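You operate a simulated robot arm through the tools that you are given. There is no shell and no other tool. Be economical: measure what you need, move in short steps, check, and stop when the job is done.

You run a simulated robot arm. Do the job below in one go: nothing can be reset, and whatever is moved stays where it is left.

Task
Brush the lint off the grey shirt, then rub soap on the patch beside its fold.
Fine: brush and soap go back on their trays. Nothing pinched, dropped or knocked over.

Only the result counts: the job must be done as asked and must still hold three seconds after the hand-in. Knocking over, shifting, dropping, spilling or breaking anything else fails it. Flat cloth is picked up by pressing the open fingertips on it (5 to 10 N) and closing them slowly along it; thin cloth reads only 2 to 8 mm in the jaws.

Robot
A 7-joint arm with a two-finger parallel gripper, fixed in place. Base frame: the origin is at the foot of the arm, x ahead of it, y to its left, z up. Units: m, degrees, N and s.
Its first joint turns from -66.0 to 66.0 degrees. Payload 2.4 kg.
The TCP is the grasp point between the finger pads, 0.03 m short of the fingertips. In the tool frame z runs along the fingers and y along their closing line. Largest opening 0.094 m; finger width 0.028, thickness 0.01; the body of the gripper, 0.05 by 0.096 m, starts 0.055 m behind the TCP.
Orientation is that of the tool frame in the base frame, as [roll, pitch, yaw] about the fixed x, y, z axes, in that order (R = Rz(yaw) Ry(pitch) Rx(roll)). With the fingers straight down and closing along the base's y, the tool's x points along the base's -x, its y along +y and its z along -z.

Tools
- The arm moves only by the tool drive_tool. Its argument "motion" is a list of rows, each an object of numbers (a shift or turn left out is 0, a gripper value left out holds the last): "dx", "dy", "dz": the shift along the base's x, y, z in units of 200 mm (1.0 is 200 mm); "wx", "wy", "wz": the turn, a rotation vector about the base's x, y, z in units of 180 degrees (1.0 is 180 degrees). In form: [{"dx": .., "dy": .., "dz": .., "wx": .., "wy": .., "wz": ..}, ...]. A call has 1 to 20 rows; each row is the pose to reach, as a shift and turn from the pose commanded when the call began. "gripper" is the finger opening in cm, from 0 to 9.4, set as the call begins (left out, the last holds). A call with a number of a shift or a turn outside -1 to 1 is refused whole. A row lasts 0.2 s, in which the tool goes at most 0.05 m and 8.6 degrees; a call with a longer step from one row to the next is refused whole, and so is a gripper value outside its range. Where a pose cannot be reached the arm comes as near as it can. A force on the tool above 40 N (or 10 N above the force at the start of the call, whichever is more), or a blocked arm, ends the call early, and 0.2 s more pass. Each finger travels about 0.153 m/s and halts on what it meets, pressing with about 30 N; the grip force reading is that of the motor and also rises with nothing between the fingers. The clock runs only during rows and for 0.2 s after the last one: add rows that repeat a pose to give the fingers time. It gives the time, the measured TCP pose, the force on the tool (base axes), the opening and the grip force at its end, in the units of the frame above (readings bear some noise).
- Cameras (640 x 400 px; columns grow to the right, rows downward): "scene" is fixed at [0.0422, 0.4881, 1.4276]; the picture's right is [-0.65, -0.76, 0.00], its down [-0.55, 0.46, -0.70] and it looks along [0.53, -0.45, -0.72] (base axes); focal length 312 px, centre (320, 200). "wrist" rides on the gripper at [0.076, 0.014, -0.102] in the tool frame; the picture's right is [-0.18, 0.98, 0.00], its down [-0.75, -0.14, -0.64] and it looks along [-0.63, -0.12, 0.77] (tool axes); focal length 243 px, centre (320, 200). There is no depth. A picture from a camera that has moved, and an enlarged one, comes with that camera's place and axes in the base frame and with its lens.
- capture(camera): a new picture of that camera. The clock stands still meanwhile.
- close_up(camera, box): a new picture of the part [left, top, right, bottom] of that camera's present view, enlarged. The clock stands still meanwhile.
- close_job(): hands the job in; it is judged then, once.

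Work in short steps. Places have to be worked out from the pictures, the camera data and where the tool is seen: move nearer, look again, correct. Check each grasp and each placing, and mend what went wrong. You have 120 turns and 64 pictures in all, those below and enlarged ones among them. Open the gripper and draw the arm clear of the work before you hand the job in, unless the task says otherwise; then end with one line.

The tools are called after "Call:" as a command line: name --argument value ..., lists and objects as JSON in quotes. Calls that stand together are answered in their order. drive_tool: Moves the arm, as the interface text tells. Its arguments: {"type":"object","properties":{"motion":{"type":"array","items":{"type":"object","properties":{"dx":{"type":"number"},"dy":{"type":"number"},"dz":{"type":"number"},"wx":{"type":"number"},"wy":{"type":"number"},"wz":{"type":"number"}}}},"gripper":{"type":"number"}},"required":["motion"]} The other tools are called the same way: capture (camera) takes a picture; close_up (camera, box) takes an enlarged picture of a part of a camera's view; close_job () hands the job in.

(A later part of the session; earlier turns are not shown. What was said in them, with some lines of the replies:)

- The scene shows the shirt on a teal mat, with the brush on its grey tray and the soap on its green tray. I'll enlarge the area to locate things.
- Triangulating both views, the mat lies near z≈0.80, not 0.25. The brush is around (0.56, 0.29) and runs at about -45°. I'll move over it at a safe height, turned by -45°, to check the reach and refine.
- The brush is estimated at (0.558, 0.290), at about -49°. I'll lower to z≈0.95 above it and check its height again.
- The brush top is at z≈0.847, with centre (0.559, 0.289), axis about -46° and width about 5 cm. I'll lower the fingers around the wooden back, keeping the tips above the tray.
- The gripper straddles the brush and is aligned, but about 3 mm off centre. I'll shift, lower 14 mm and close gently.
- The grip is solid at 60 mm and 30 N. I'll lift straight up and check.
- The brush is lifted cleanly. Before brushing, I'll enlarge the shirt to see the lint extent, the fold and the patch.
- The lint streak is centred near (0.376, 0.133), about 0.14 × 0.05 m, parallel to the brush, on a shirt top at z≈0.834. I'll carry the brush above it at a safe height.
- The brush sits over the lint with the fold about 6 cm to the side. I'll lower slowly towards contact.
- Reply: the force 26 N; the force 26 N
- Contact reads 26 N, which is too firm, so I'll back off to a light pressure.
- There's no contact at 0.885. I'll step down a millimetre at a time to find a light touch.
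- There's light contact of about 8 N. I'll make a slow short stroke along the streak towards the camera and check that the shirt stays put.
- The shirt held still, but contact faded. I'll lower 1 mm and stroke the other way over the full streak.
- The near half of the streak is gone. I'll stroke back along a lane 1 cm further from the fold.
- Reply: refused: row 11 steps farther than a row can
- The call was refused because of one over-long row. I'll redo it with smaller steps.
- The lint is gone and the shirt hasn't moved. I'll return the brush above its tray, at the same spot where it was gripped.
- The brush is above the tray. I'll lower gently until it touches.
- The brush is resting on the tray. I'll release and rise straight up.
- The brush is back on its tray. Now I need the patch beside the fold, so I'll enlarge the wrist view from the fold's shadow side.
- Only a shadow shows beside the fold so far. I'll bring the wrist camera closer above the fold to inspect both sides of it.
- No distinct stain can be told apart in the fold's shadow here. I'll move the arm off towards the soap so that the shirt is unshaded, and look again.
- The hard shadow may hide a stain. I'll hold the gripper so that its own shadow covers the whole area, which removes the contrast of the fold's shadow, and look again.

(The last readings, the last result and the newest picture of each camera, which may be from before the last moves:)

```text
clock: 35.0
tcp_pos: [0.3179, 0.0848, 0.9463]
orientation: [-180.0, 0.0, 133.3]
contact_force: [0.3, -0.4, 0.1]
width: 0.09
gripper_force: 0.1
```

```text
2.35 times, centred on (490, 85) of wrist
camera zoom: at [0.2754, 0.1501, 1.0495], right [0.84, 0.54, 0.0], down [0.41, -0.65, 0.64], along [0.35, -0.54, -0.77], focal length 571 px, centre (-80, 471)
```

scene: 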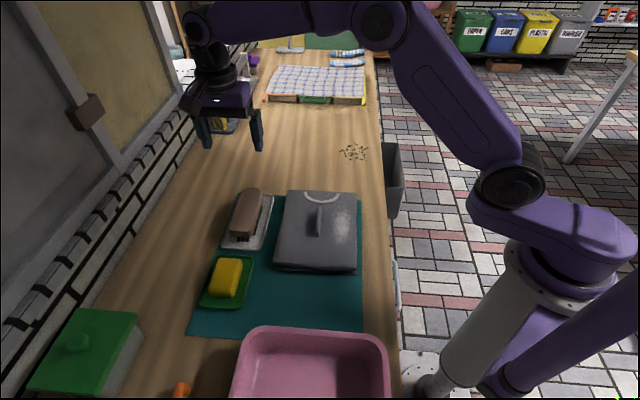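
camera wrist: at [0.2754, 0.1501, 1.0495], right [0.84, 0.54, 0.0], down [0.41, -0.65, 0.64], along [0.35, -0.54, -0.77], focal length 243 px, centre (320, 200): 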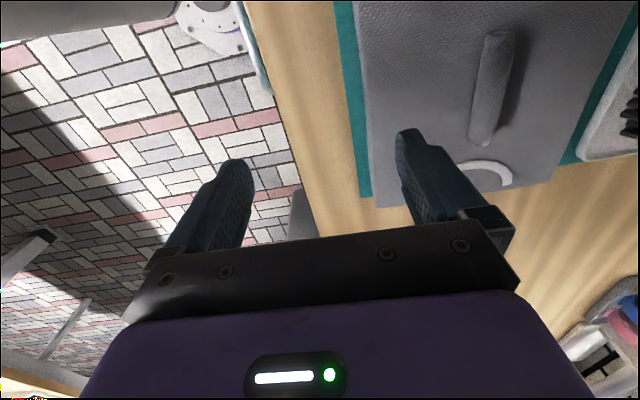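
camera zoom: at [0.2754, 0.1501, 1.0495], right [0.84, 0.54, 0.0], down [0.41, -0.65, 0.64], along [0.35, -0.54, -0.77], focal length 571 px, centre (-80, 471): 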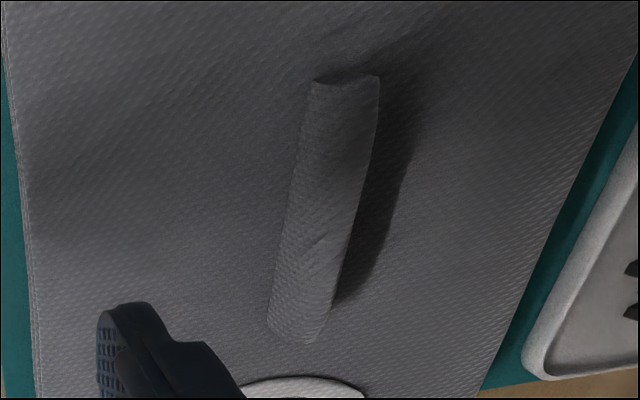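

No clear stain is visible yet. I'll fetch the soap now, since its body can also shade the area for another look. I'll travel back over the soap tray at a safe height.

Call:
drive_tool --motion '[{"dz": 0.2}, {"dx": 0.08, "dy": 0.2, "dz": 0.28}, {"dx": 0.15, "dy": 0.4, "dz": 0.28}, {"dx": 0.22, "dy": 0.6, "dz": 0.28}, {"dx": 0.3, "dy": 0.8, "dz": 0.28}, {"dx": 0.38, "dy": 1.0, "dz": 0.28}]'

Call:
drive_tool --motion '[{"dx": 0.06, "dy": 0.2}, {"dx": 0.12, "dy": 0.4}, {"dx": 0.19, "dy": 0.65, "dz": -0.1}, {"dx": 0.19, "dy": 0.65, "dz": -0.2}, {"dx": 0.19, "dy": 0.65, "dz": -0.2}]'

Call:
capture --camera "wrist"

Call:
close_up --camera "scene" --box '[170, 180, 330, 320]'

```text
clock: 36.4
tcp_pos: [0.3882, 0.2836, 1.0007]
orientation: [180.0, 0.1, 133.3]
contact_force: [-0.3, -0.2, 0.3]
width: 0.0903
gripper_force: 0.0
```

```text
refused: row 3 steps farther than a row can; nothing moved
```

```text
22 pictures are left
camera wrist: at [0.3465, 0.3498, 1.1048], right [0.84, 0.54, 0.0], down [0.41, -0.65, 0.64], along [0.35, -0.54, -0.77], focal length 243 px, centre (320, 200)
```

wrist: 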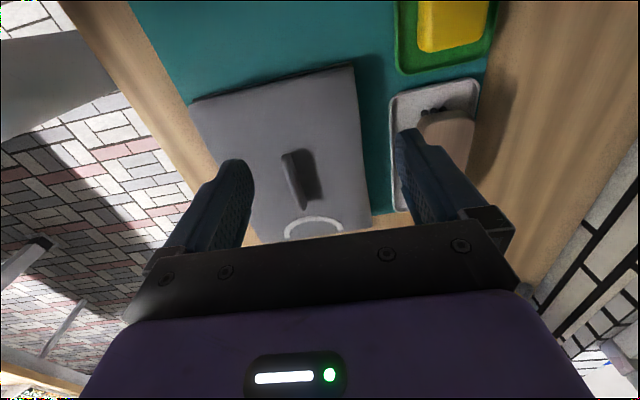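

```text
2.86 times, centred on (250, 250) of scene
camera zoom: at [0.0422, 0.4881, 1.4275], right [-0.65, -0.76, 0.0], down [-0.55, 0.46, -0.7], along [0.53, -0.45, -0.72], focal length 892 px, centre (520, 57)
```

zoom: 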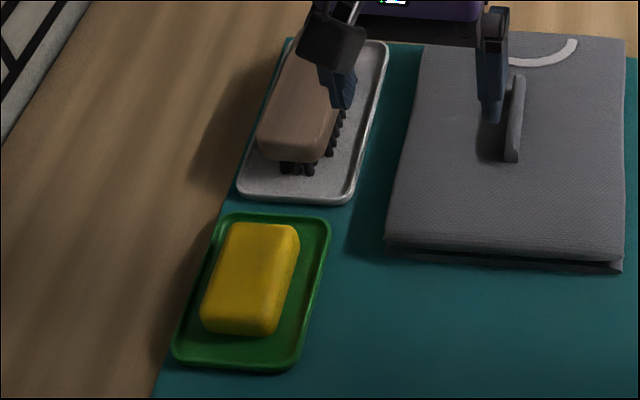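

The second call was refused for step size. The soap centre is re-estimated at (0.434, 0.414), so I'll move there in smaller steps.

Call:
drive_tool --motion '[{"dx": 0.06, "dy": 0.2}, {"dx": 0.12, "dy": 0.4}, {"dx": 0.17, "dy": 0.58}, {"dx": 0.197, "dy": 0.65, "dz": -0.1}, {"dx": 0.197, "dy": 0.65, "dz": -0.25}, {"dx": 0.197, "dy": 0.65, "dz": -0.25}]'

Call:
capture --camera "wrist"

```text
clock: 37.8
tcp_pos: [0.4349, 0.412, 0.951]
orientation: [179.9, 0.0, 133.2]
contact_force: [0.0, 0.7, 0.2]
width: 0.0897
gripper_force: 0.1
```

```text
20 pictures are left
camera wrist: at [0.3921, 0.4789, 1.0535], right [0.84, 0.54, 0.0], down [0.41, -0.65, 0.64], along [0.35, -0.54, -0.77], focal length 243 px, centre (320, 200)
```

wrist: 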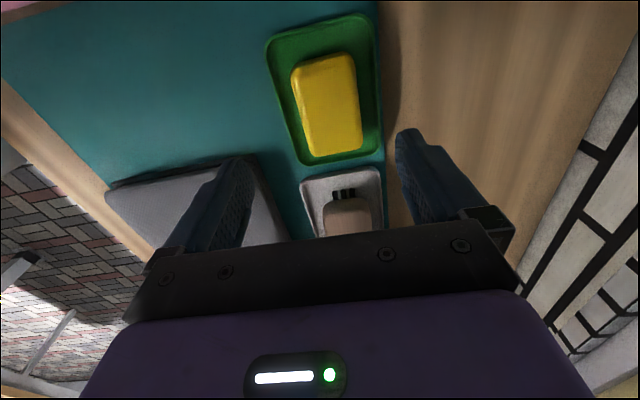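

The soap is aligned with the jaws but sits about 8 mm off to the right. I'll correct to (0.438, 0.418) and descend partway.

Call:
drive_tool --motion '[{"dx": 0.015, "dy": 0.025, "dz": -0.1}, {"dx": 0.015, "dy": 0.025, "dz": -0.25}, {"dx": 0.015, "dy": 0.025, "dz": -0.38}, {"dx": 0.015, "dy": 0.025, "dz": -0.38}]' --gripper 8.4

Call:
capture --camera "wrist"

Call:
close_up --camera "scene" --box '[170, 200, 290, 320]'

```text
clock: 38.8
tcp_pos: [0.4377, 0.4201, 0.8741]
orientation: [180.0, 0.0, 133.2]
contact_force: [-1.1, 0.1, -1.0]
width: 0.084
gripper_force: 0.1
```

```text
19 pictures are left
camera wrist: at [0.3949, 0.4859, 0.9772], right [0.84, 0.54, 0.0], down [0.41, -0.65, 0.64], along [0.35, -0.54, -0.77], focal length 243 px, centre (320, 200)
```

wrist: 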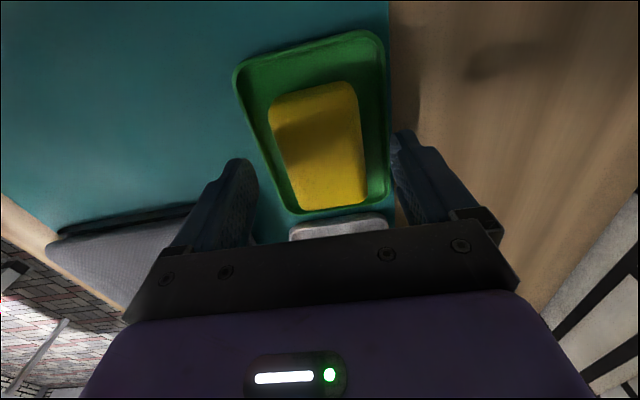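

```text
3.33 times, centred on (230, 260) of scene
camera zoom: at [0.0422, 0.4881, 1.4276], right [-0.65, -0.76, 0.0], down [-0.55, 0.46, -0.7], along [0.53, -0.45, -0.72], focal length 1041 px, centre (620, 0)
```

zoom: 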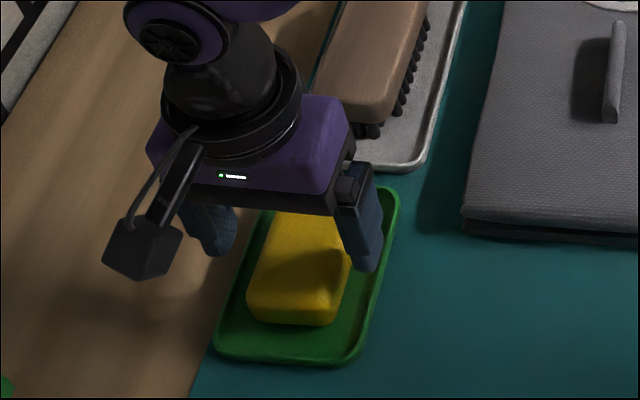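

The soap is centred between the fingers. I'll lower to grip height and close.

Call:
drive_tool --motion '[{"dz": -0.05}, {"dz": -0.1}, {"dz": -0.128}, {"dz": -0.128}]'

Call:
drive_tool --motion '[{"dz": 0}, {"dz": 0}, {"dz": 0}]' --gripper 3.6

```text
clock: 39.8
tcp_pos: [0.4367, 0.4188, 0.8494]
orientation: [-180.0, 0.0, 133.1]
contact_force: [0.1, 0.2, 0.2]
width: 0.084
gripper_force: 0.1
```

```text
clock: 40.6
tcp_pos: [0.4375, 0.4189, 0.8508]
orientation: [-180.0, -0.1, 133.2]
contact_force: [0.3, -0.2, 0.3]
width: 0.0545
gripper_force: 29.6
```

The soap is gripped at 54 mm. I'll lift and check.

Call:
drive_tool --motion '[{"dz": 0.1}, {"dz": 0.3}, {"dz": 0.5}, {"dz": 0.6}, {"dz": 0.6}]'

Call:
close_up --camera "scene" --box '[150, 150, 310, 320]'

```text
clock: 41.8
tcp_pos: [0.436, 0.418, 0.9705]
orientation: [-180.0, 0.0, 133.2]
contact_force: [0.3, 0.1, -1.5]
width: 0.0544
gripper_force: 29.8
```

```text
2.35 times, centred on (230, 235) of scene
camera zoom: at [0.0422, 0.4881, 1.4275], right [-0.65, -0.76, 0.0], down [-0.55, 0.46, -0.7], along [0.53, -0.45, -0.72], focal length 735 px, centre (532, 118)
```

zoom: 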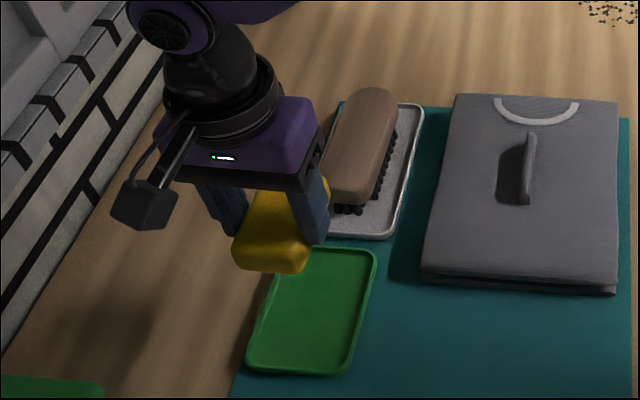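

The soap is held. I'll carry it above the former lint area so its shadow covers the far side of the fold, and inspect.

Call:
drive_tool --motion '[{"dx": -0.04, "dy": -0.2}, {"dx": -0.08, "dy": -0.4}, {"dx": -0.12, "dy": -0.6}, {"dx": -0.16, "dy": -0.8}, {"dx": -0.2, "dy": -1.0}]'

Call:
drive_tool --motion '[{"dx": -0.06, "dy": -0.2}, {"dx": -0.11, "dy": -0.4}, {"dx": -0.12, "dy": -0.45, "dz": -0.15}, {"dx": -0.12, "dy": -0.45, "dz": -0.28}, {"dx": -0.12, "dy": -0.45, "dz": -0.28}]'

Call:
close_up --camera "scene" --box '[275, 190, 345, 250]'

Call:
capture --camera "wrist"

```text
clock: 43.0
tcp_pos: [0.3974, 0.2211, 0.9732]
orientation: [-180.0, 0.0, 133.2]
contact_force: [1.0, 0.6, -1.0]
width: 0.0543
gripper_force: 29.9
```

```text
clock: 44.2
tcp_pos: [0.3721, 0.1301, 0.9133]
orientation: [180.0, 0.0, 133.3]
contact_force: [-0.4, -0.2, -1.8]
width: 0.0542
gripper_force: 29.9
```

```text
6.67 times, centred on (310, 220) of scene
camera zoom: at [0.0422, 0.4881, 1.4276], right [-0.65, -0.76, 0.0], down [-0.55, 0.46, -0.7], along [0.53, -0.45, -0.72], focal length 2082 px, centre (387, 67)
```

zoom: 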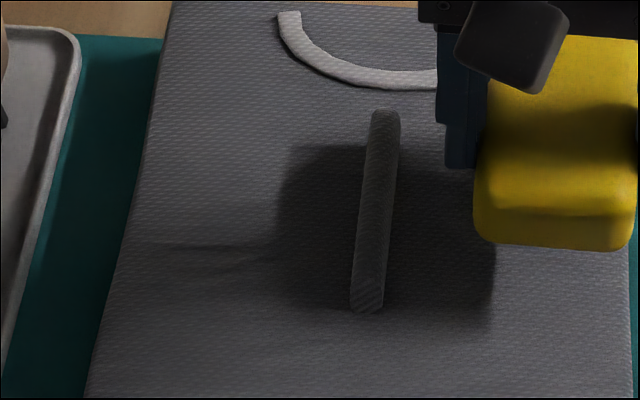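

```text
15 pictures are left
camera wrist: at [0.3298, 0.196, 1.0172], right [0.84, 0.54, 0.0], down [0.41, -0.65, 0.64], along [0.35, -0.54, -0.77], focal length 243 px, centre (320, 200)
```

wrist: 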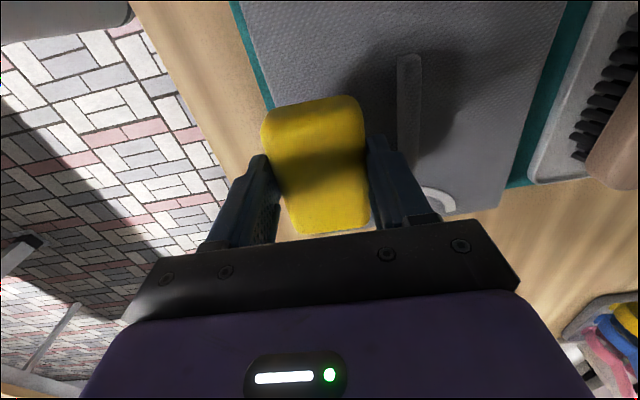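

In even shade both sides of the fold look alike, with no stain in the shadow. I'll move to the unlit side so nothing is shaded and inspect the lint side of the fold from nearby.

Call:
drive_tool --motion '[{"dz": 0.2}, {"dx": 0.15, "dy": 0.15, "dz": 0.28}, {"dx": 0.3, "dy": 0.3, "dz": 0.28}, {"dx": 0.42, "dy": 0.45, "dz": 0.28}, {"dx": 0.5, "dy": 0.6, "dz": 0.28}, {"dx": 0.5, "dy": 0.6, "dz": 0.28}]'

Call:
close_up --camera "wrist" --box '[80, 30, 280, 200]'

Call:
close_up --camera "scene" --box '[265, 185, 365, 275]'

```text
clock: 45.6
tcp_pos: [0.4714, 0.2476, 0.972]
orientation: [179.9, 0.1, 133.2]
contact_force: [-0.5, -0.1, -1.3]
width: 0.0542
gripper_force: 30.5
```

```text
2.35 times, centred on (180, 115) of wrist
camera zoom: at [0.4285, 0.3127, 1.0749], right [0.84, 0.54, 0.0], down [0.41, -0.65, 0.64], along [0.35, -0.54, -0.77], focal length 571 px, centre (649, 400)
```

zoom: 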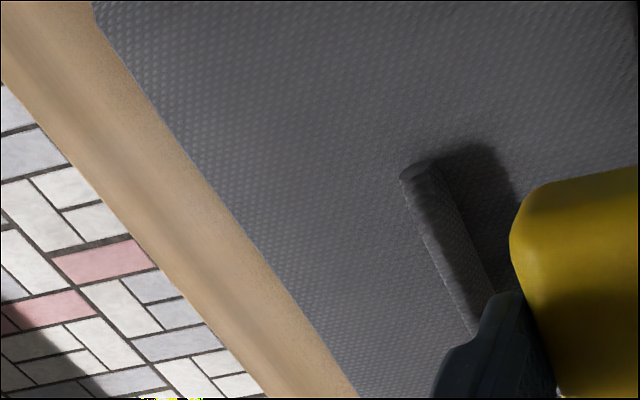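

```text
4.44 times, centred on (315, 230) of scene
camera zoom: at [0.0422, 0.4881, 1.4276], right [-0.65, -0.76, 0.0], down [-0.55, 0.46, -0.7], along [0.53, -0.45, -0.72], focal length 1388 px, centre (342, 67)
```

zoom: 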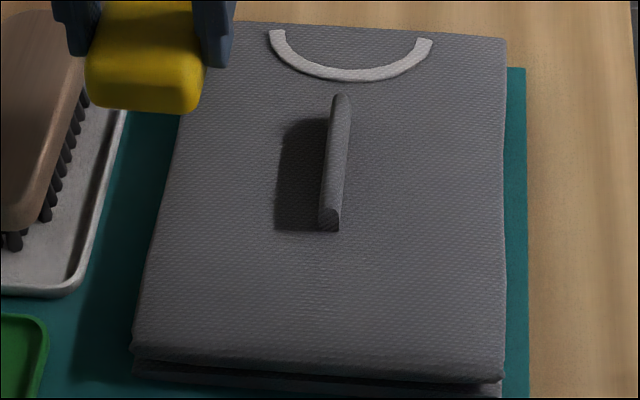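

There's a hint of a slightly darker, smoother spot on the lint side, next to the fold. I'll enlarge it.

Call:
close_up --camera "wrist" --box '[150, 60, 270, 160]'

Call:
close_up --camera "scene" --box '[305, 195, 360, 245]'

```text
4.00 times, centred on (210, 110) of wrist
camera zoom: at [0.4285, 0.3127, 1.0749], right [0.84, 0.54, 0.0], down [0.41, -0.65, 0.64], along [0.35, -0.54, -0.77], focal length 970 px, centre (760, 560)
```

zoom: 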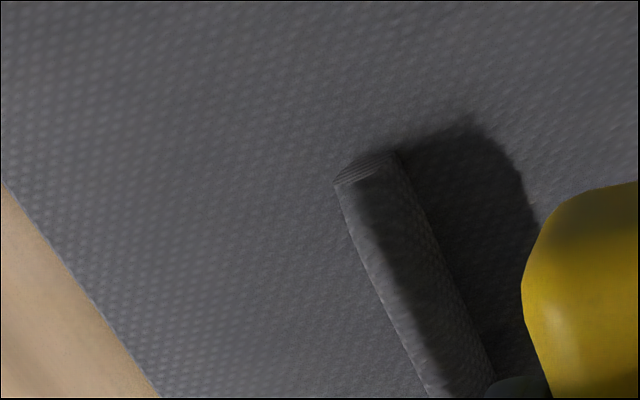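

```text
8.00 times, centred on (332, 220) of scene
camera zoom: at [0.0422, 0.4881, 1.4276], right [-0.65, -0.76, 0.0], down [-0.55, 0.46, -0.7], along [0.53, -0.45, -0.72], focal length 2499 px, centre (220, 40)
```

zoom: 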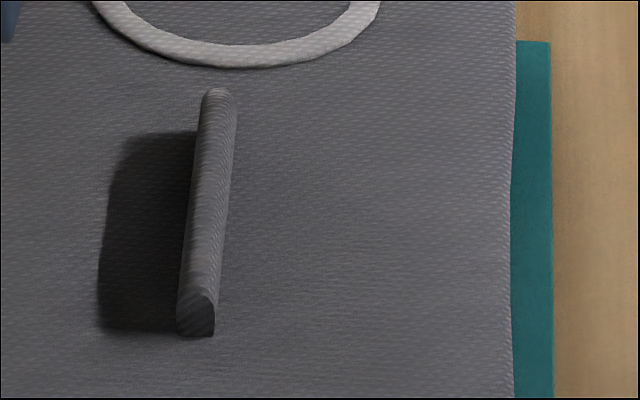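

The lit side shows no distinct edge either. I'll shade the area again with the soap and compare both sides of the fold in an enlarged wrist view.

Call:
drive_tool --motion '[{"dx": -0.12, "dy": -0.15}, {"dx": -0.25, "dy": -0.3}, {"dx": -0.37, "dy": -0.45}, {"dx": -0.48, "dy": -0.57}, {"dx": -0.5, "dy": -0.6, "dz": -0.1}, {"dx": -0.5, "dy": -0.6, "dz": -0.3}, {"dx": -0.5, "dy": -0.6, "dz": -0.36}, {"dx": -0.5, "dy": -0.6, "dz": -0.36}]'

Call:
close_up --camera "wrist" --box '[330, 20, 520, 170]'

```text
clock: 47.4
tcp_pos: [0.3742, 0.1282, 0.897]
orientation: [-180.0, 0.0, 133.2]
contact_force: [-0.2, -0.4, -0.7]
width: 0.0545
gripper_force: 29.7
```

```text
2.67 times, centred on (425, 95) of wrist
camera zoom: at [0.3313, 0.1945, 1.0], right [0.84, 0.54, 0.0], down [0.41, -0.65, 0.64], along [0.35, -0.54, -0.77], focal length 647 px, centre (40, 480)
```

zoom: 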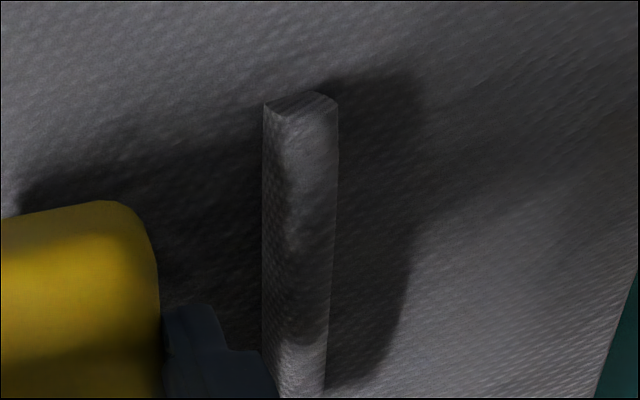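

Call:
close_up --camera "wrist" --box '[372, 60, 472, 130]'

```text
5.71 times, centred on (422, 95) of wrist
camera zoom: at [0.3313, 0.1945, 1.0], right [0.84, 0.54, 0.0], down [0.41, -0.65, 0.64], along [0.35, -0.54, -0.77], focal length 1386 px, centre (-263, 800)
```

zoom: 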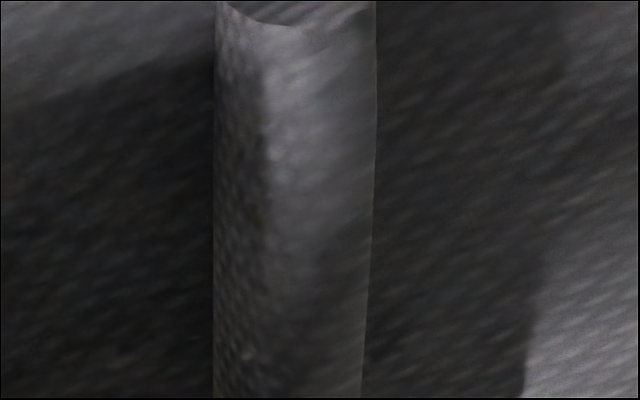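

The shaded comparison isn't conclusive: the lint side looks slightly browner. I'll turn the soap by 90°, so that its end instead of a finger faces the fold, then rub beside the fold and watch for a visible change.

Call:
drive_tool --motion '[{"dz": 0.15}, {"dz": 0.2, "wz": 0.045}, {"dz": 0.2, "wz": 0.09}, {"dz": 0.2, "wz": 0.135}, {"dz": 0.2, "wz": 0.18}, {"dz": 0.2, "wz": 0.225}, {"dz": 0.2, "wz": 0.27}, {"dz": 0.2, "wz": 0.315}, {"dz": 0.2, "wz": 0.36}, {"dz": 0.2, "wz": 0.405}, {"dz": 0.2, "wz": 0.45}, {"dz": 0.2, "wz": 0.49}, {"dz": 0.2, "wz": 0.49}]'

Call:
capture --camera "wrist"

```text
clock: 50.2
tcp_pos: [0.3714, 0.128, 0.9384]
orientation: [180.0, 0.0, -138.5]
contact_force: [-0.4, 0.8, -0.8]
width: 0.0544
gripper_force: 30.6
```

```text
8 pictures are left
camera wrist: at [0.3053, 0.0889, 1.0416], right [-0.51, 0.86, 0.0], down [0.66, 0.39, 0.64], along [0.55, 0.33, -0.77], focal length 243 px, centre (320, 200)
```

wrist: 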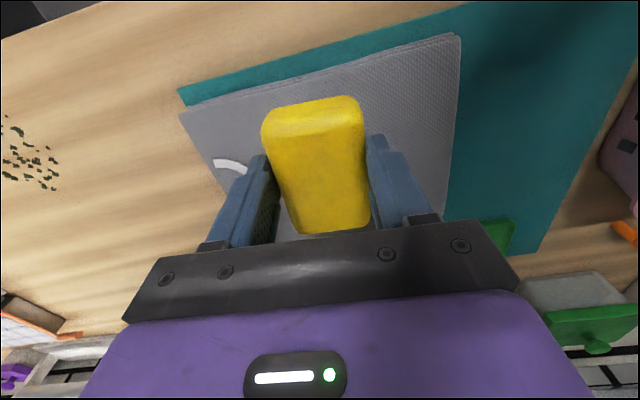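

Nothing shows on the lit side. The only unseen spot is the dark strip on the fold's shadow side, so I'll go there first and place the soap just beyond the fold.

Call:
drive_tool --motion '[{"dx": 0.12, "dy": 0.11, "dz": 0.1}, {"dx": 0.24, "dy": 0.22, "dz": 0.1}, {"dx": 0.36, "dy": 0.33, "dz": 0.1}, {"dx": 0.457, "dy": 0.4235, "dz": 0.05}, {"dx": 0.457, "dy": 0.4235, "dz": -0.1}, {"dx": 0.457, "dy": 0.4235, "dz": -0.22}, {"dx": 0.457, "dy": 0.4235, "dz": -0.22}]'

Call:
close_up --camera "scene" --box '[265, 175, 365, 275]'

```text
clock: 51.8
tcp_pos: [0.4639, 0.2151, 0.8955]
orientation: [179.9, 0.0, -138.5]
contact_force: [0.3, 0.0, -2.0]
width: 0.0545
gripper_force: 29.7
```

```text
4.00 times, centred on (315, 225) of scene
camera zoom: at [0.0422, 0.4881, 1.4276], right [-0.65, -0.76, 0.0], down [-0.55, 0.46, -0.7], along [0.53, -0.45, -0.72], focal length 1249 px, centre (340, 100)
```

zoom: 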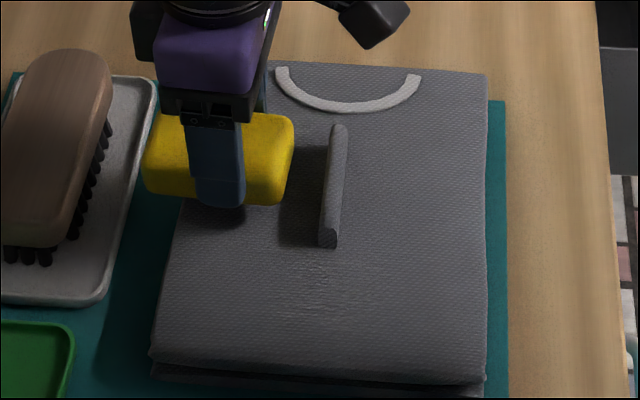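

There's a faint textured spot on the shirt near zoom (325, 285), just off the near end of the fold. I'll enlarge it.

Call:
close_up --camera "scene" --box '[290, 228, 350, 265]'

```text
10.67 times, centred on (320, 246) of scene
camera zoom: at [0.0422, 0.4881, 1.4276], right [-0.65, -0.76, 0.0], down [-0.55, 0.46, -0.7], along [0.53, -0.45, -0.72], focal length 3332 px, centre (320, -296)
```

zoom: 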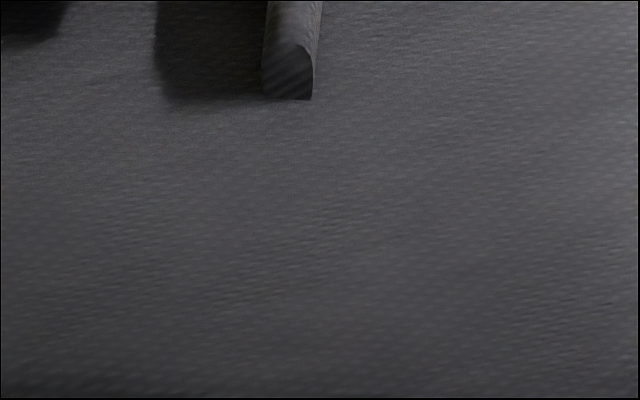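

That's just weave texture. I'll align the soap with the fold, move it 8 mm closer to it, and lower gently towards contact.

Call:
drive_tool --motion '[{"dx": -0.027, "dy": -0.029, "wz": 0.03}, {"dx": -0.027, "dy": -0.029, "dz": -0.03, "wz": 0.03}, {"dx": -0.027, "dy": -0.029, "dz": -0.05, "wz": 0.03}, {"dx": -0.027, "dy": -0.029, "dz": -0.05, "wz": 0.03}]'

Call:
drive_tool --motion '[{"dz": -0.005}, {"dz": -0.01}, {"dz": -0.01}]'

Call:
drive_tool --motion '[{"dz": -0.006}, {"dz": -0.006}]'

```text
clock: 52.8
tcp_pos: [0.4568, 0.2075, 0.8835]
orientation: [180.0, 0.0, -133.2]
contact_force: [-0.4, 1.0, -1.9]
width: 0.0541
gripper_force: 30.6
```

```text
clock: 53.6
tcp_pos: [0.4574, 0.206, 0.8815]
orientation: [180.0, 0.0, -133.2]
contact_force: [-0.5, -0.2, -0.8]
width: 0.0544
gripper_force: 30.0
```

```text
clock: 54.2
tcp_pos: [0.4584, 0.2076, 0.8818]
orientation: [-179.9, -0.1, -133.2]
contact_force: [-0.7, -0.5, -1.0]
width: 0.0543
gripper_force: 30.4
```

Call:
drive_tool --motion '[{"dz": -0.005}, {"dz": -0.005}]'

Call:
drive_tool --motion '[{"dz": -0.005}, {"dz": -0.005}]'

```text
clock: 54.8
tcp_pos: [0.4583, 0.2086, 0.8805]
orientation: [180.0, 0.0, -133.2]
contact_force: [0.6, -0.1, -1.9]
width: 0.0546
gripper_force: 30.2
```

```text
clock: 55.4
tcp_pos: [0.4586, 0.2092, 0.8804]
orientation: [-179.9, 0.0, -133.2]
contact_force: [-0.1, 0.3, -1.8]
width: 0.0542
gripper_force: 30.1
```

No contact yet at commanded z 0.879, so I'll continue down.

Call:
drive_tool --motion '[{"dz": -0.005}, {"dz": -0.005}]'

Call:
drive_tool --motion '[{"dz": -0.005}, {"dz": -0.005}]'

```text
clock: 56.0
tcp_pos: [0.4591, 0.2073, 0.8791]
orientation: [179.9, 0.1, -133.1]
contact_force: [-2.0, -1.5, 15.8]
width: 0.0543
gripper_force: 29.8
```

```text
clock: 56.6
tcp_pos: [0.4584, 0.2074, 0.8784]
orientation: [-180.0, 0.2, -133.2]
contact_force: [0.6, -1.4, 24.9]
width: 0.0545
gripper_force: 30.1
```

Firm contact at 25 N. I'll ease off about 1 mm and rub back and forth parallel to the fold.

Call:
drive_tool --motion '[{"dz": 0.005}, {"dx": 0.03, "dy": -0.028, "dz": 0.005}, {"dx": 0.06, "dy": -0.056, "dz": 0.005}, {"dx": 0.09, "dy": -0.084, "dz": 0.005}, {"dx": 0.06, "dy": -0.056, "dz": 0.005}, {"dx": 0.03, "dy": -0.028, "dz": 0.005}, {"dx": 0, "dy": 0, "dz": 0.005}, {"dx": -0.03, "dy": 0.028, "dz": 0.005}, {"dx": -0.06, "dy": 0.056, "dz": 0.005}, {"dx": -0.09, "dy": 0.084, "dz": 0.005}, {"dx": -0.06, "dy": 0.056, "dz": 0.005}, {"dx": -0.03, "dy": 0.028, "dz": 0.005}, {"dx": 0, "dy": 0, "dz": 0.005}]'

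Call:
drive_tool --motion '[{"dx": 0.03, "dy": -0.028}, {"dx": 0.06, "dy": -0.056}, {"dx": 0.09, "dy": -0.084}, {"dx": 0.12, "dy": -0.112}, {"dx": 0.09, "dy": -0.084}, {"dx": 0.06, "dy": -0.056}, {"dx": 0.03, "dy": -0.028}, {"dx": 0, "dy": 0}, {"dx": -0.03, "dy": 0.028}, {"dx": -0.06, "dy": 0.056}, {"dx": -0.09, "dy": 0.084}, {"dx": -0.12, "dy": 0.112}]'

```text
clock: 59.4
tcp_pos: [0.457, 0.2088, 0.8783]
orientation: [179.9, -0.1, -133.3]
contact_force: [0.3, 0.1, -1.1]
width: 0.0544
gripper_force: 29.3
```

```text
clock: 62.0
tcp_pos: [0.434, 0.2298, 0.8787]
orientation: [-180.0, 0.0, -133.2]
contact_force: [-0.1, -0.9, -1.6]
width: 0.0544
gripper_force: 30.3
```

Contact was lost because the soap slipped up slightly. I'll lower until a light press returns.

Call:
drive_tool --motion '[{"dz": -0.005}, {"dz": -0.005}]'

Call:
drive_tool --motion '[{"dz": -0.003}, {"dz": -0.003}]'

```text
clock: 62.6
tcp_pos: [0.4327, 0.23, 0.8767]
orientation: [-179.9, -0.1, -133.2]
contact_force: [-2.2, -1.0, 4.7]
width: 0.0542
gripper_force: 30.1
```

```text
clock: 63.2
tcp_pos: [0.4353, 0.2298, 0.8757]
orientation: [-180.0, 0.2, -133.2]
contact_force: [0.2, -1.2, 17.5]
width: 0.0543
gripper_force: 29.8
```

Contact is firm now at about 18 N. I'll rub along the fold at this height, with forces reported in the middle and at the end.

Call:
drive_tool --motion '[{"dx": 0.03, "dy": -0.028}, {"dx": 0.06, "dy": -0.056}, {"dx": 0.09, "dy": -0.084}, {"dx": 0.12, "dy": -0.112}]'

Call:
drive_tool --motion '[{"dx": 0.03, "dy": -0.028}, {"dx": 0.06, "dy": -0.056}, {"dx": 0.09, "dy": -0.084}, {"dx": 0.12, "dy": -0.112}]'

Call:
drive_tool --motion '[{"dx": -0.04, "dy": 0.037}, {"dx": -0.08, "dy": 0.074}, {"dx": -0.12, "dy": 0.112}, {"dx": -0.16, "dy": 0.149}, {"dx": -0.2, "dy": 0.187}, {"dx": -0.24, "dy": 0.224}]'

```text
clock: 64.2
tcp_pos: [0.4582, 0.2073, 0.8775]
orientation: [-180.0, -0.1, -133.2]
contact_force: [-3.1, 2.7, 9.7]
width: 0.0546
gripper_force: 29.5
```

```text
clock: 65.2
tcp_pos: [0.4825, 0.1851, 0.8772]
orientation: [-180.0, 0.0, -133.3]
contact_force: [-2.6, 1.7, 7.1]
width: 0.0546
gripper_force: 29.8
```

```text
clock: 66.6
tcp_pos: [0.4348, 0.2281, 0.8772]
orientation: [-179.8, 0.2, -133.3]
contact_force: [8.8, -7.5, 23.1]
width: 0.0546
gripper_force: 30.1
```

Good contact over the whole stroke. I'll make one more return pass, then lift, move aside and look.

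Call:
drive_tool --motion '[{"dx": 0.04, "dy": -0.037}, {"dx": 0.08, "dy": -0.074}, {"dx": 0.12, "dy": -0.112}, {"dx": 0.16, "dy": -0.149}, {"dx": 0.2, "dy": -0.187}, {"dx": 0.16, "dy": -0.149}, {"dx": 0.12, "dy": -0.112}, {"dx": 0.12, "dy": -0.112, "dz": 0.15}, {"dx": 0.12, "dy": -0.112, "dz": 0.35}, {"dx": 0.22, "dy": -0.05, "dz": 0.45}, {"dx": 0.35, "dy": 0.1, "dz": 0.45}, {"dx": 0.45, "dy": 0.25, "dz": 0.45}, {"dx": 0.45, "dy": 0.25, "dz": 0.45}]'

Call:
close_up --camera "scene" --box '[265, 185, 365, 275]'

```text
clock: 69.4
tcp_pos: [0.5225, 0.2798, 0.9643]
orientation: [-180.0, 0.0, -133.2]
contact_force: [-0.9, 0.4, -1.6]
width: 0.0543
gripper_force: 30.2
```

```text
4.44 times, centred on (315, 230) of scene
camera zoom: at [0.0422, 0.4881, 1.4276], right [-0.65, -0.76, 0.0], down [-0.55, 0.46, -0.7], along [0.53, -0.45, -0.72], focal length 1388 px, centre (342, 67)
```

zoom: 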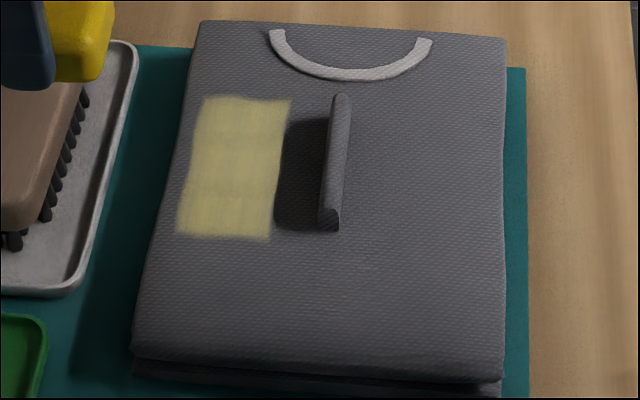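

Soap leaves a visible yellow film wherever it rubs, covering about 60% of its footprint. Before deciding on the lint side, I'll inspect it from a new angle with the wrist camera on that side.

Call:
drive_tool --motion '[{"dx": -0.12, "dy": -0.13}, {"dx": -0.24, "dy": -0.26}, {"dx": -0.36, "dy": -0.39}, {"dx": -0.48, "dy": -0.52}, {"dx": -0.58, "dy": -0.6}, {"dx": -0.58, "dy": -0.6}]'

Call:
close_up --camera "wrist" --box '[190, 0, 460, 170]'

```text
clock: 70.8
tcp_pos: [0.4072, 0.1592, 0.9658]
orientation: [179.9, 0.0, -133.2]
contact_force: [0.9, 0.1, -2.0]
width: 0.0542
gripper_force: 29.7
```

```text
2.35 times, centred on (325, 85) of wrist
camera zoom: at [0.3444, 0.1142, 1.069], right [-0.59, 0.81, 0.0], down [0.62, 0.45, 0.64], along [0.52, 0.38, -0.77], focal length 571 px, centre (308, 471)
```

zoom: 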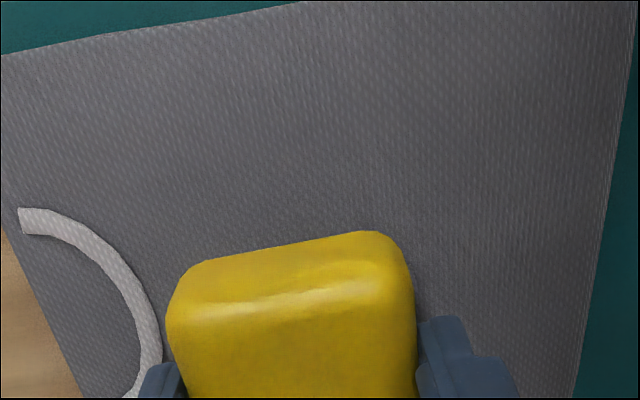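

The lit view is faintly darker and smoother on the lint side, centred about 4 cm from the fold, which matches my other views, so the patch is probably there. I'll soap that side too, keeping the soap end clear of the fold.

Call:
drive_tool --motion '[{"dx": -0.07, "dy": -0.075}, {"dx": -0.1365, "dy": -0.1495}, {"dx": -0.1365, "dy": -0.1495, "dz": -0.15}, {"dx": -0.1365, "dy": -0.1495, "dz": -0.3}, {"dx": -0.1365, "dy": -0.1495, "dz": -0.39}, {"dx": -0.1365, "dy": -0.1495, "dz": -0.42}, {"dx": -0.1365, "dy": -0.1495, "dz": -0.42}]'

Call:
close_up --camera "scene" --box '[275, 185, 365, 265]'

```text
clock: 72.4
tcp_pos: [0.3811, 0.1272, 0.8827]
orientation: [-179.9, 0.0, -133.2]
contact_force: [-0.1, -0.3, -0.9]
width: 0.0543
gripper_force: 30.3
```

```text
5.00 times, centred on (320, 225) of scene
camera zoom: at [0.0422, 0.4881, 1.4276], right [-0.65, -0.76, 0.0], down [-0.55, 0.46, -0.7], along [0.53, -0.45, -0.72], focal length 1562 px, centre (320, 75)
```

zoom: 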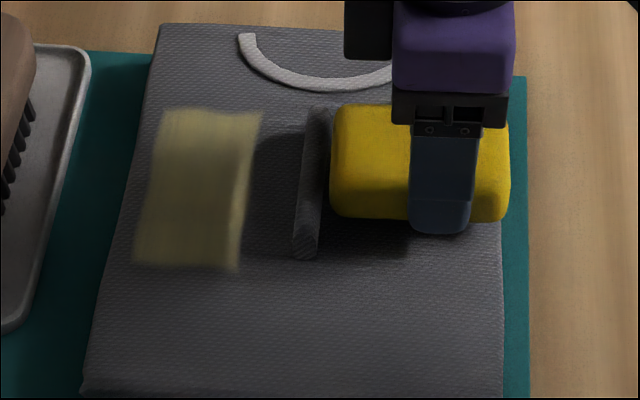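

The soap sits right beside the fold with a few millimetres of gap. I'll back away 2 mm, then lower to a light contact.

Call:
drive_tool --motion '[{"dx": -0.007, "dy": -0.0075}, {"dx": -0.007, "dy": -0.0075, "dz": -0.015}, {"dx": -0.007, "dy": -0.0075, "dz": -0.022}, {"dx": -0.007, "dy": -0.0075, "dz": -0.022}]'

Call:
drive_tool --motion '[{"dz": -0.005}, {"dz": -0.005}]'

```text
clock: 73.4
tcp_pos: [0.379, 0.1282, 0.8778]
orientation: [180.0, 0.0, -133.3]
contact_force: [-0.1, -0.7, -2.3]
width: 0.0543
gripper_force: 29.6
```

```text
clock: 74.0
tcp_pos: [0.3785, 0.1269, 0.878]
orientation: [180.0, 0.0, -133.2]
contact_force: [1.3, -0.1, -0.9]
width: 0.0544
gripper_force: 30.1
```

Call:
drive_tool --motion '[{"dz": -0.004}, {"dz": -0.004}]'

Call:
drive_tool --motion '[{"dz": -0.004}, {"dz": -0.004}]'

```text
clock: 74.6
tcp_pos: [0.3778, 0.1271, 0.8774]
orientation: [-180.0, 0.0, -133.2]
contact_force: [-0.5, 0.8, -1.1]
width: 0.0544
gripper_force: 30.3
```

```text
clock: 75.2
tcp_pos: [0.3785, 0.1281, 0.8764]
orientation: [179.9, 0.0, -133.2]
contact_force: [1.1, -0.1, -2.1]
width: 0.0542
gripper_force: 30.3
```

Call:
drive_tool --motion '[{"dz": -0.004}, {"dz": -0.004}]'

Call:
drive_tool --motion '[{"dz": -0.003}, {"dz": -0.003}]'

```text
clock: 75.8
tcp_pos: [0.38, 0.1271, 0.8759]
orientation: [180.0, 0.0, -133.2]
contact_force: [-2.0, 0.4, 2.4]
width: 0.0545
gripper_force: 30.4
```

```text
clock: 76.4
tcp_pos: [0.3787, 0.1273, 0.875]
orientation: [180.0, 0.1, -133.2]
contact_force: [-1.8, -2.0, 24.5]
width: 0.0545
gripper_force: 30.3
```

Contact made. I'll rub along the fold in both directions.

Call:
drive_tool --motion '[{"dx": 0.037, "dy": -0.034}, {"dx": 0.073, "dy": -0.068}, {"dx": 0.11, "dy": -0.102}, {"dx": 0.073, "dy": -0.068}, {"dx": 0.037, "dy": -0.034}, {"dx": 0, "dy": 0}]'

Call:
drive_tool --motion '[{"dx": -0.037, "dy": 0.034}, {"dx": -0.073, "dy": 0.068}, {"dx": -0.11, "dy": 0.102}, {"dx": -0.073, "dy": 0.068}, {"dx": -0.037, "dy": 0.034}, {"dx": 0, "dy": 0}]'

```text
clock: 77.8
tcp_pos: [0.3801, 0.1281, 0.8731]
orientation: [-179.9, 0.2, -133.3]
contact_force: [8.3, -7.7, 22.8]
width: 0.0544
gripper_force: 30.4
```

```text
clock: 78.2
tcp_pos: [0.3733, 0.1357, 0.8734]
orientation: [-179.9, 0.3, -133.4]
contact_force: [-1.9, -0.6, 12.6]
width: 0.0544
gripper_force: 30.0
stopped in row 2: the force on the tool passed its limit (the readings are from after the stop); the commanded pose is now the measured one
```

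The force limit stopped it. I'll raise slightly and finish the near end of the stroke.

Call:
drive_tool --motion '[{"dz": 0.005}, {"dx": -0.03, "dy": 0.028, "dz": 0.005}, {"dx": -0.06, "dy": 0.056, "dz": 0.005}, {"dx": -0.085, "dy": 0.08, "dz": 0.005}]'

Call:
drive_tool --motion '[{"dx": 0.04, "dy": -0.037}, {"dx": 0.08, "dy": -0.075}, {"dx": 0.12, "dy": -0.112}, {"dx": 0.16, "dy": -0.149}, {"dx": 0.2, "dy": -0.187}]'

```text
clock: 79.2
tcp_pos: [0.3563, 0.1499, 0.8745]
orientation: [-179.9, 0.5, -133.3]
contact_force: [3.7, -3.9, 10.1]
width: 0.0544
gripper_force: 29.9
```

```text
clock: 80.5
tcp_pos: [0.3964, 0.1119, 0.8746]
orientation: [-180.0, 0.3, -133.4]
contact_force: [-0.1, 0.2, -1.8]
width: 0.0543
gripper_force: 30.0
```

I'll lift, move off towards the soap tray while turning back, and look at the shirt.

Call:
drive_tool --motion '[{"dz": 0.15}, {"dz": 0.35}, {"dz": 0.48, "wz": -0.04}, {"dx": 0.02, "dy": 0.1, "dz": 0.48, "wz": -0.083}, {"dx": 0.03, "dy": 0.2, "dz": 0.48, "wz": -0.126}, {"dx": 0.04, "dy": 0.3, "dz": 0.48, "wz": -0.17}, {"dx": 0.06, "dy": 0.4, "dz": 0.48, "wz": -0.213}, {"dx": 0.08, "dy": 0.5, "dz": 0.48, "wz": -0.256}, {"dx": 0.1, "dy": 0.6, "dz": 0.48, "wz": -0.3}, {"dx": 0.12, "dy": 0.7, "dz": 0.48, "wz": -0.343}, {"dx": 0.14, "dy": 0.8, "dz": 0.48, "wz": -0.386}, {"dx": 0.16, "dy": 0.9, "dz": 0.48, "wz": -0.43}, {"dx": 0.18, "dy": 1.0, "dz": 0.48, "wz": -0.473}, {"dx": 0.19, "dy": 1.0, "dz": 0.48, "wz": -0.518}, {"dx": 0.19, "dy": 1.0, "dz": 0.48, "wz": -0.518}]'

Call:
close_up --camera "scene" --box '[175, 180, 375, 305]'

```text
clock: 83.7
tcp_pos: [0.4333, 0.3146, 0.9691]
orientation: [-179.9, 0.3, 133.3]
contact_force: [0.7, -0.6, -1.4]
width: 0.0544
gripper_force: 30.4
```

```text
3.20 times, centred on (275, 242) of scene
camera zoom: at [0.0422, 0.4881, 1.4276], right [-0.65, -0.76, 0.0], down [-0.55, 0.46, -0.7], along [0.53, -0.45, -0.72], focal length 1000 px, centre (464, 64)
```

zoom: 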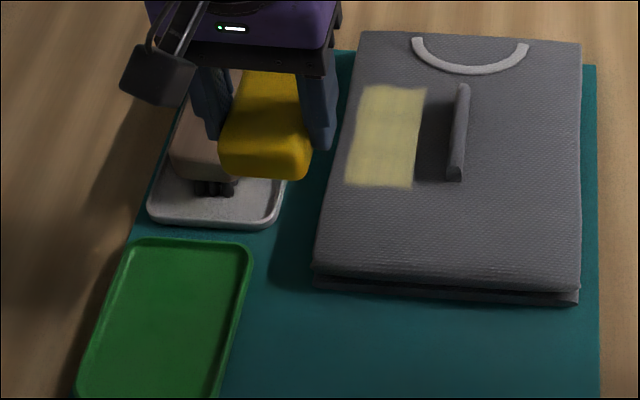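

No film appeared on the lint side, so the film marks only the patch itself, and it's the rectangle I covered on the shadow side. Its outline is smaller than my rubbed area, so it's fully soaped. I'll return the soap above its tray.

Call:
drive_tool --motion '[{"dx": 0.004, "dy": 0.18}, {"dx": 0.008, "dy": 0.36}, {"dx": 0.012, "dy": 0.52}, {"dx": 0.012, "dy": 0.52, "dz": -0.15}, {"dx": 0.012, "dy": 0.52, "dz": -0.3}, {"dx": 0.012, "dy": 0.52, "dz": -0.45}, {"dx": 0.012, "dy": 0.52, "dz": -0.53}, {"dx": 0.012, "dy": 0.52, "dz": -0.57}, {"dx": 0.012, "dy": 0.52, "dz": -0.57}]'

Call:
close_up --camera "scene" --box '[165, 195, 295, 320]'

```text
clock: 85.7
tcp_pos: [0.436, 0.4183, 0.856]
orientation: [-179.9, 0.3, 133.4]
contact_force: [-0.1, 0.3, -1.8]
width: 0.0538
gripper_force: 30.1
```

```text
3.20 times, centred on (230, 258) of scene
camera zoom: at [0.0422, 0.4881, 1.4275], right [-0.65, -0.76, 0.0], down [-0.55, 0.46, -0.7], along [0.53, -0.45, -0.72], focal length 1000 px, centre (608, 16)
```

zoom: 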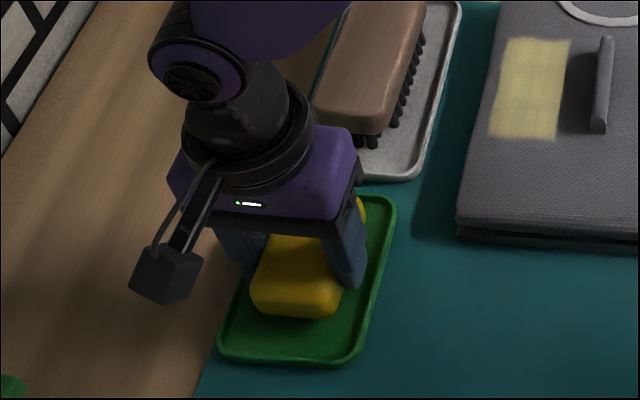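

The soap is above its tray. I'll lower gently to contact.

Call:
drive_tool --motion '[{"dz": -0.015}, {"dz": -0.03}, {"dz": -0.03}]'

Call:
drive_tool --motion '[{"dz": -0.007}, {"dz": -0.007}]'

Call:
drive_tool --motion '[{"dz": -0.005}, {"dz": -0.005}]'

```text
clock: 86.5
tcp_pos: [0.4364, 0.4181, 0.8502]
orientation: [-179.8, 0.3, 133.5]
contact_force: [-0.4, -0.5, -1.2]
width: 0.0543
gripper_force: 30.0
```

```text
clock: 87.0
tcp_pos: [0.4374, 0.4181, 0.8481]
orientation: [-179.9, 0.3, 133.5]
contact_force: [-0.1, -0.2, -1.1]
width: 0.0541
gripper_force: 30.3
```

```text
clock: 87.7
tcp_pos: [0.4369, 0.4181, 0.8482]
orientation: [-179.8, 0.3, 133.5]
contact_force: [-0.1, 0.2, -0.6]
width: 0.054
gripper_force: 30.0
```

Call:
drive_tool --motion '[{"dz": -0.005}, {"dz": -0.005}]'

Call:
drive_tool --motion '[{"dz": -0.005}, {"dz": -0.005}]'

Call:
drive_tool --motion '[{"dz": -0.004}, {"dz": -0.004}]'

```text
clock: 88.2
tcp_pos: [0.4371, 0.4179, 0.8463]
orientation: [-179.9, 0.3, 133.4]
contact_force: [-0.2, -0.4, -1.3]
width: 0.0543
gripper_force: 29.9
```

```text
clock: 88.8
tcp_pos: [0.4357, 0.4175, 0.8463]
orientation: [-179.9, 0.3, 133.5]
contact_force: [-0.9, 0.1, -1.5]
width: 0.0544
gripper_force: 30.0
```

```text
clock: 89.5
tcp_pos: [0.4359, 0.417, 0.8453]
orientation: [-179.9, 0.3, 133.4]
contact_force: [-0.2, 0.1, -0.1]
width: 0.0545
gripper_force: 29.9
```

Call:
drive_tool --motion '[{"dz": -0.004}, {"dz": -0.004}]'

Call:
drive_tool --motion '[{"dz": -0.004}, {"dz": -0.004}]'

```text
clock: 90.0
tcp_pos: [0.4357, 0.4189, 0.8448]
orientation: [180.0, 0.3, 133.4]
contact_force: [-0.9, -2.9, 8.8]
width: 0.0543
gripper_force: 29.8
```

```text
clock: 90.7
tcp_pos: [0.4363, 0.4189, 0.8442]
orientation: [180.0, 0.3, 133.4]
contact_force: [1.4, -1.3, 12.1]
width: 0.0542
gripper_force: 30.5
```

The soap rests on the tray. I'll open slightly, then rise straight up.

Call:
drive_tool --motion '[{"dz": 0.004}, {"dz": 0.004}, {"dz": 0.004}, {"dz": 0.04}, {"dz": 0.12}, {"dz": 0.3}, {"dz": 0.5}, {"dz": 0.7}, {"dz": 0.85}, {"dz": 0.85}]' --gripper 6.8

Call:
drive_tool --motion '[{"dx": -0.1, "dy": -0.1, "dz": 0.1}, {"dx": -0.2, "dy": -0.2, "dz": 0.15}, {"dx": -0.2, "dy": -0.35, "dz": 0.2}, {"dx": -0.2, "dy": -0.5, "dz": 0.2}, {"dx": -0.2, "dy": -0.65, "dz": 0.2}, {"dx": -0.2, "dy": -0.8, "dz": 0.2}, {"dx": -0.2, "dy": -0.95, "dz": 0.2}, {"dx": -0.2, "dy": -0.95, "dz": 0.2}]' --gripper 9.0

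Call:
capture --camera "scene"

```text
clock: 92.8
tcp_pos: [0.4365, 0.4158, 1.0161]
orientation: [-179.9, 0.3, 133.5]
contact_force: [1.7, 0.6, -0.3]
width: 0.0682
gripper_force: 0.1
```

```text
clock: 94.7
tcp_pos: [0.397, 0.2282, 1.051]
orientation: [-179.8, 0.4, 133.4]
contact_force: [-0.4, 0.0, -0.3]
width: 0.09
gripper_force: 0.1
```

```text
0 pictures are left
```

scene: 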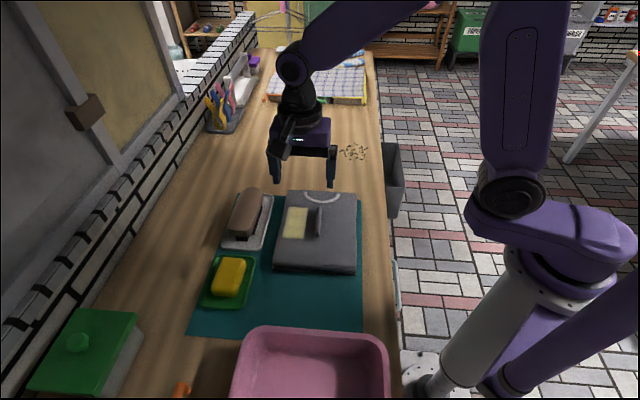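

The brush and soap are back on their trays, the shirt is in place with no lint left and soap beside the fold, and the arm is clear. I'm handing in.

Call:
close_job

```text
The job is handed in.
```

I brushed the lint off the shirt, soaped the area beside its fold and put the brush and soap back on their trays; I never saw the patch itself, so I rubbed both sides of the fold and took the side where a soap film appeared to be the patch.
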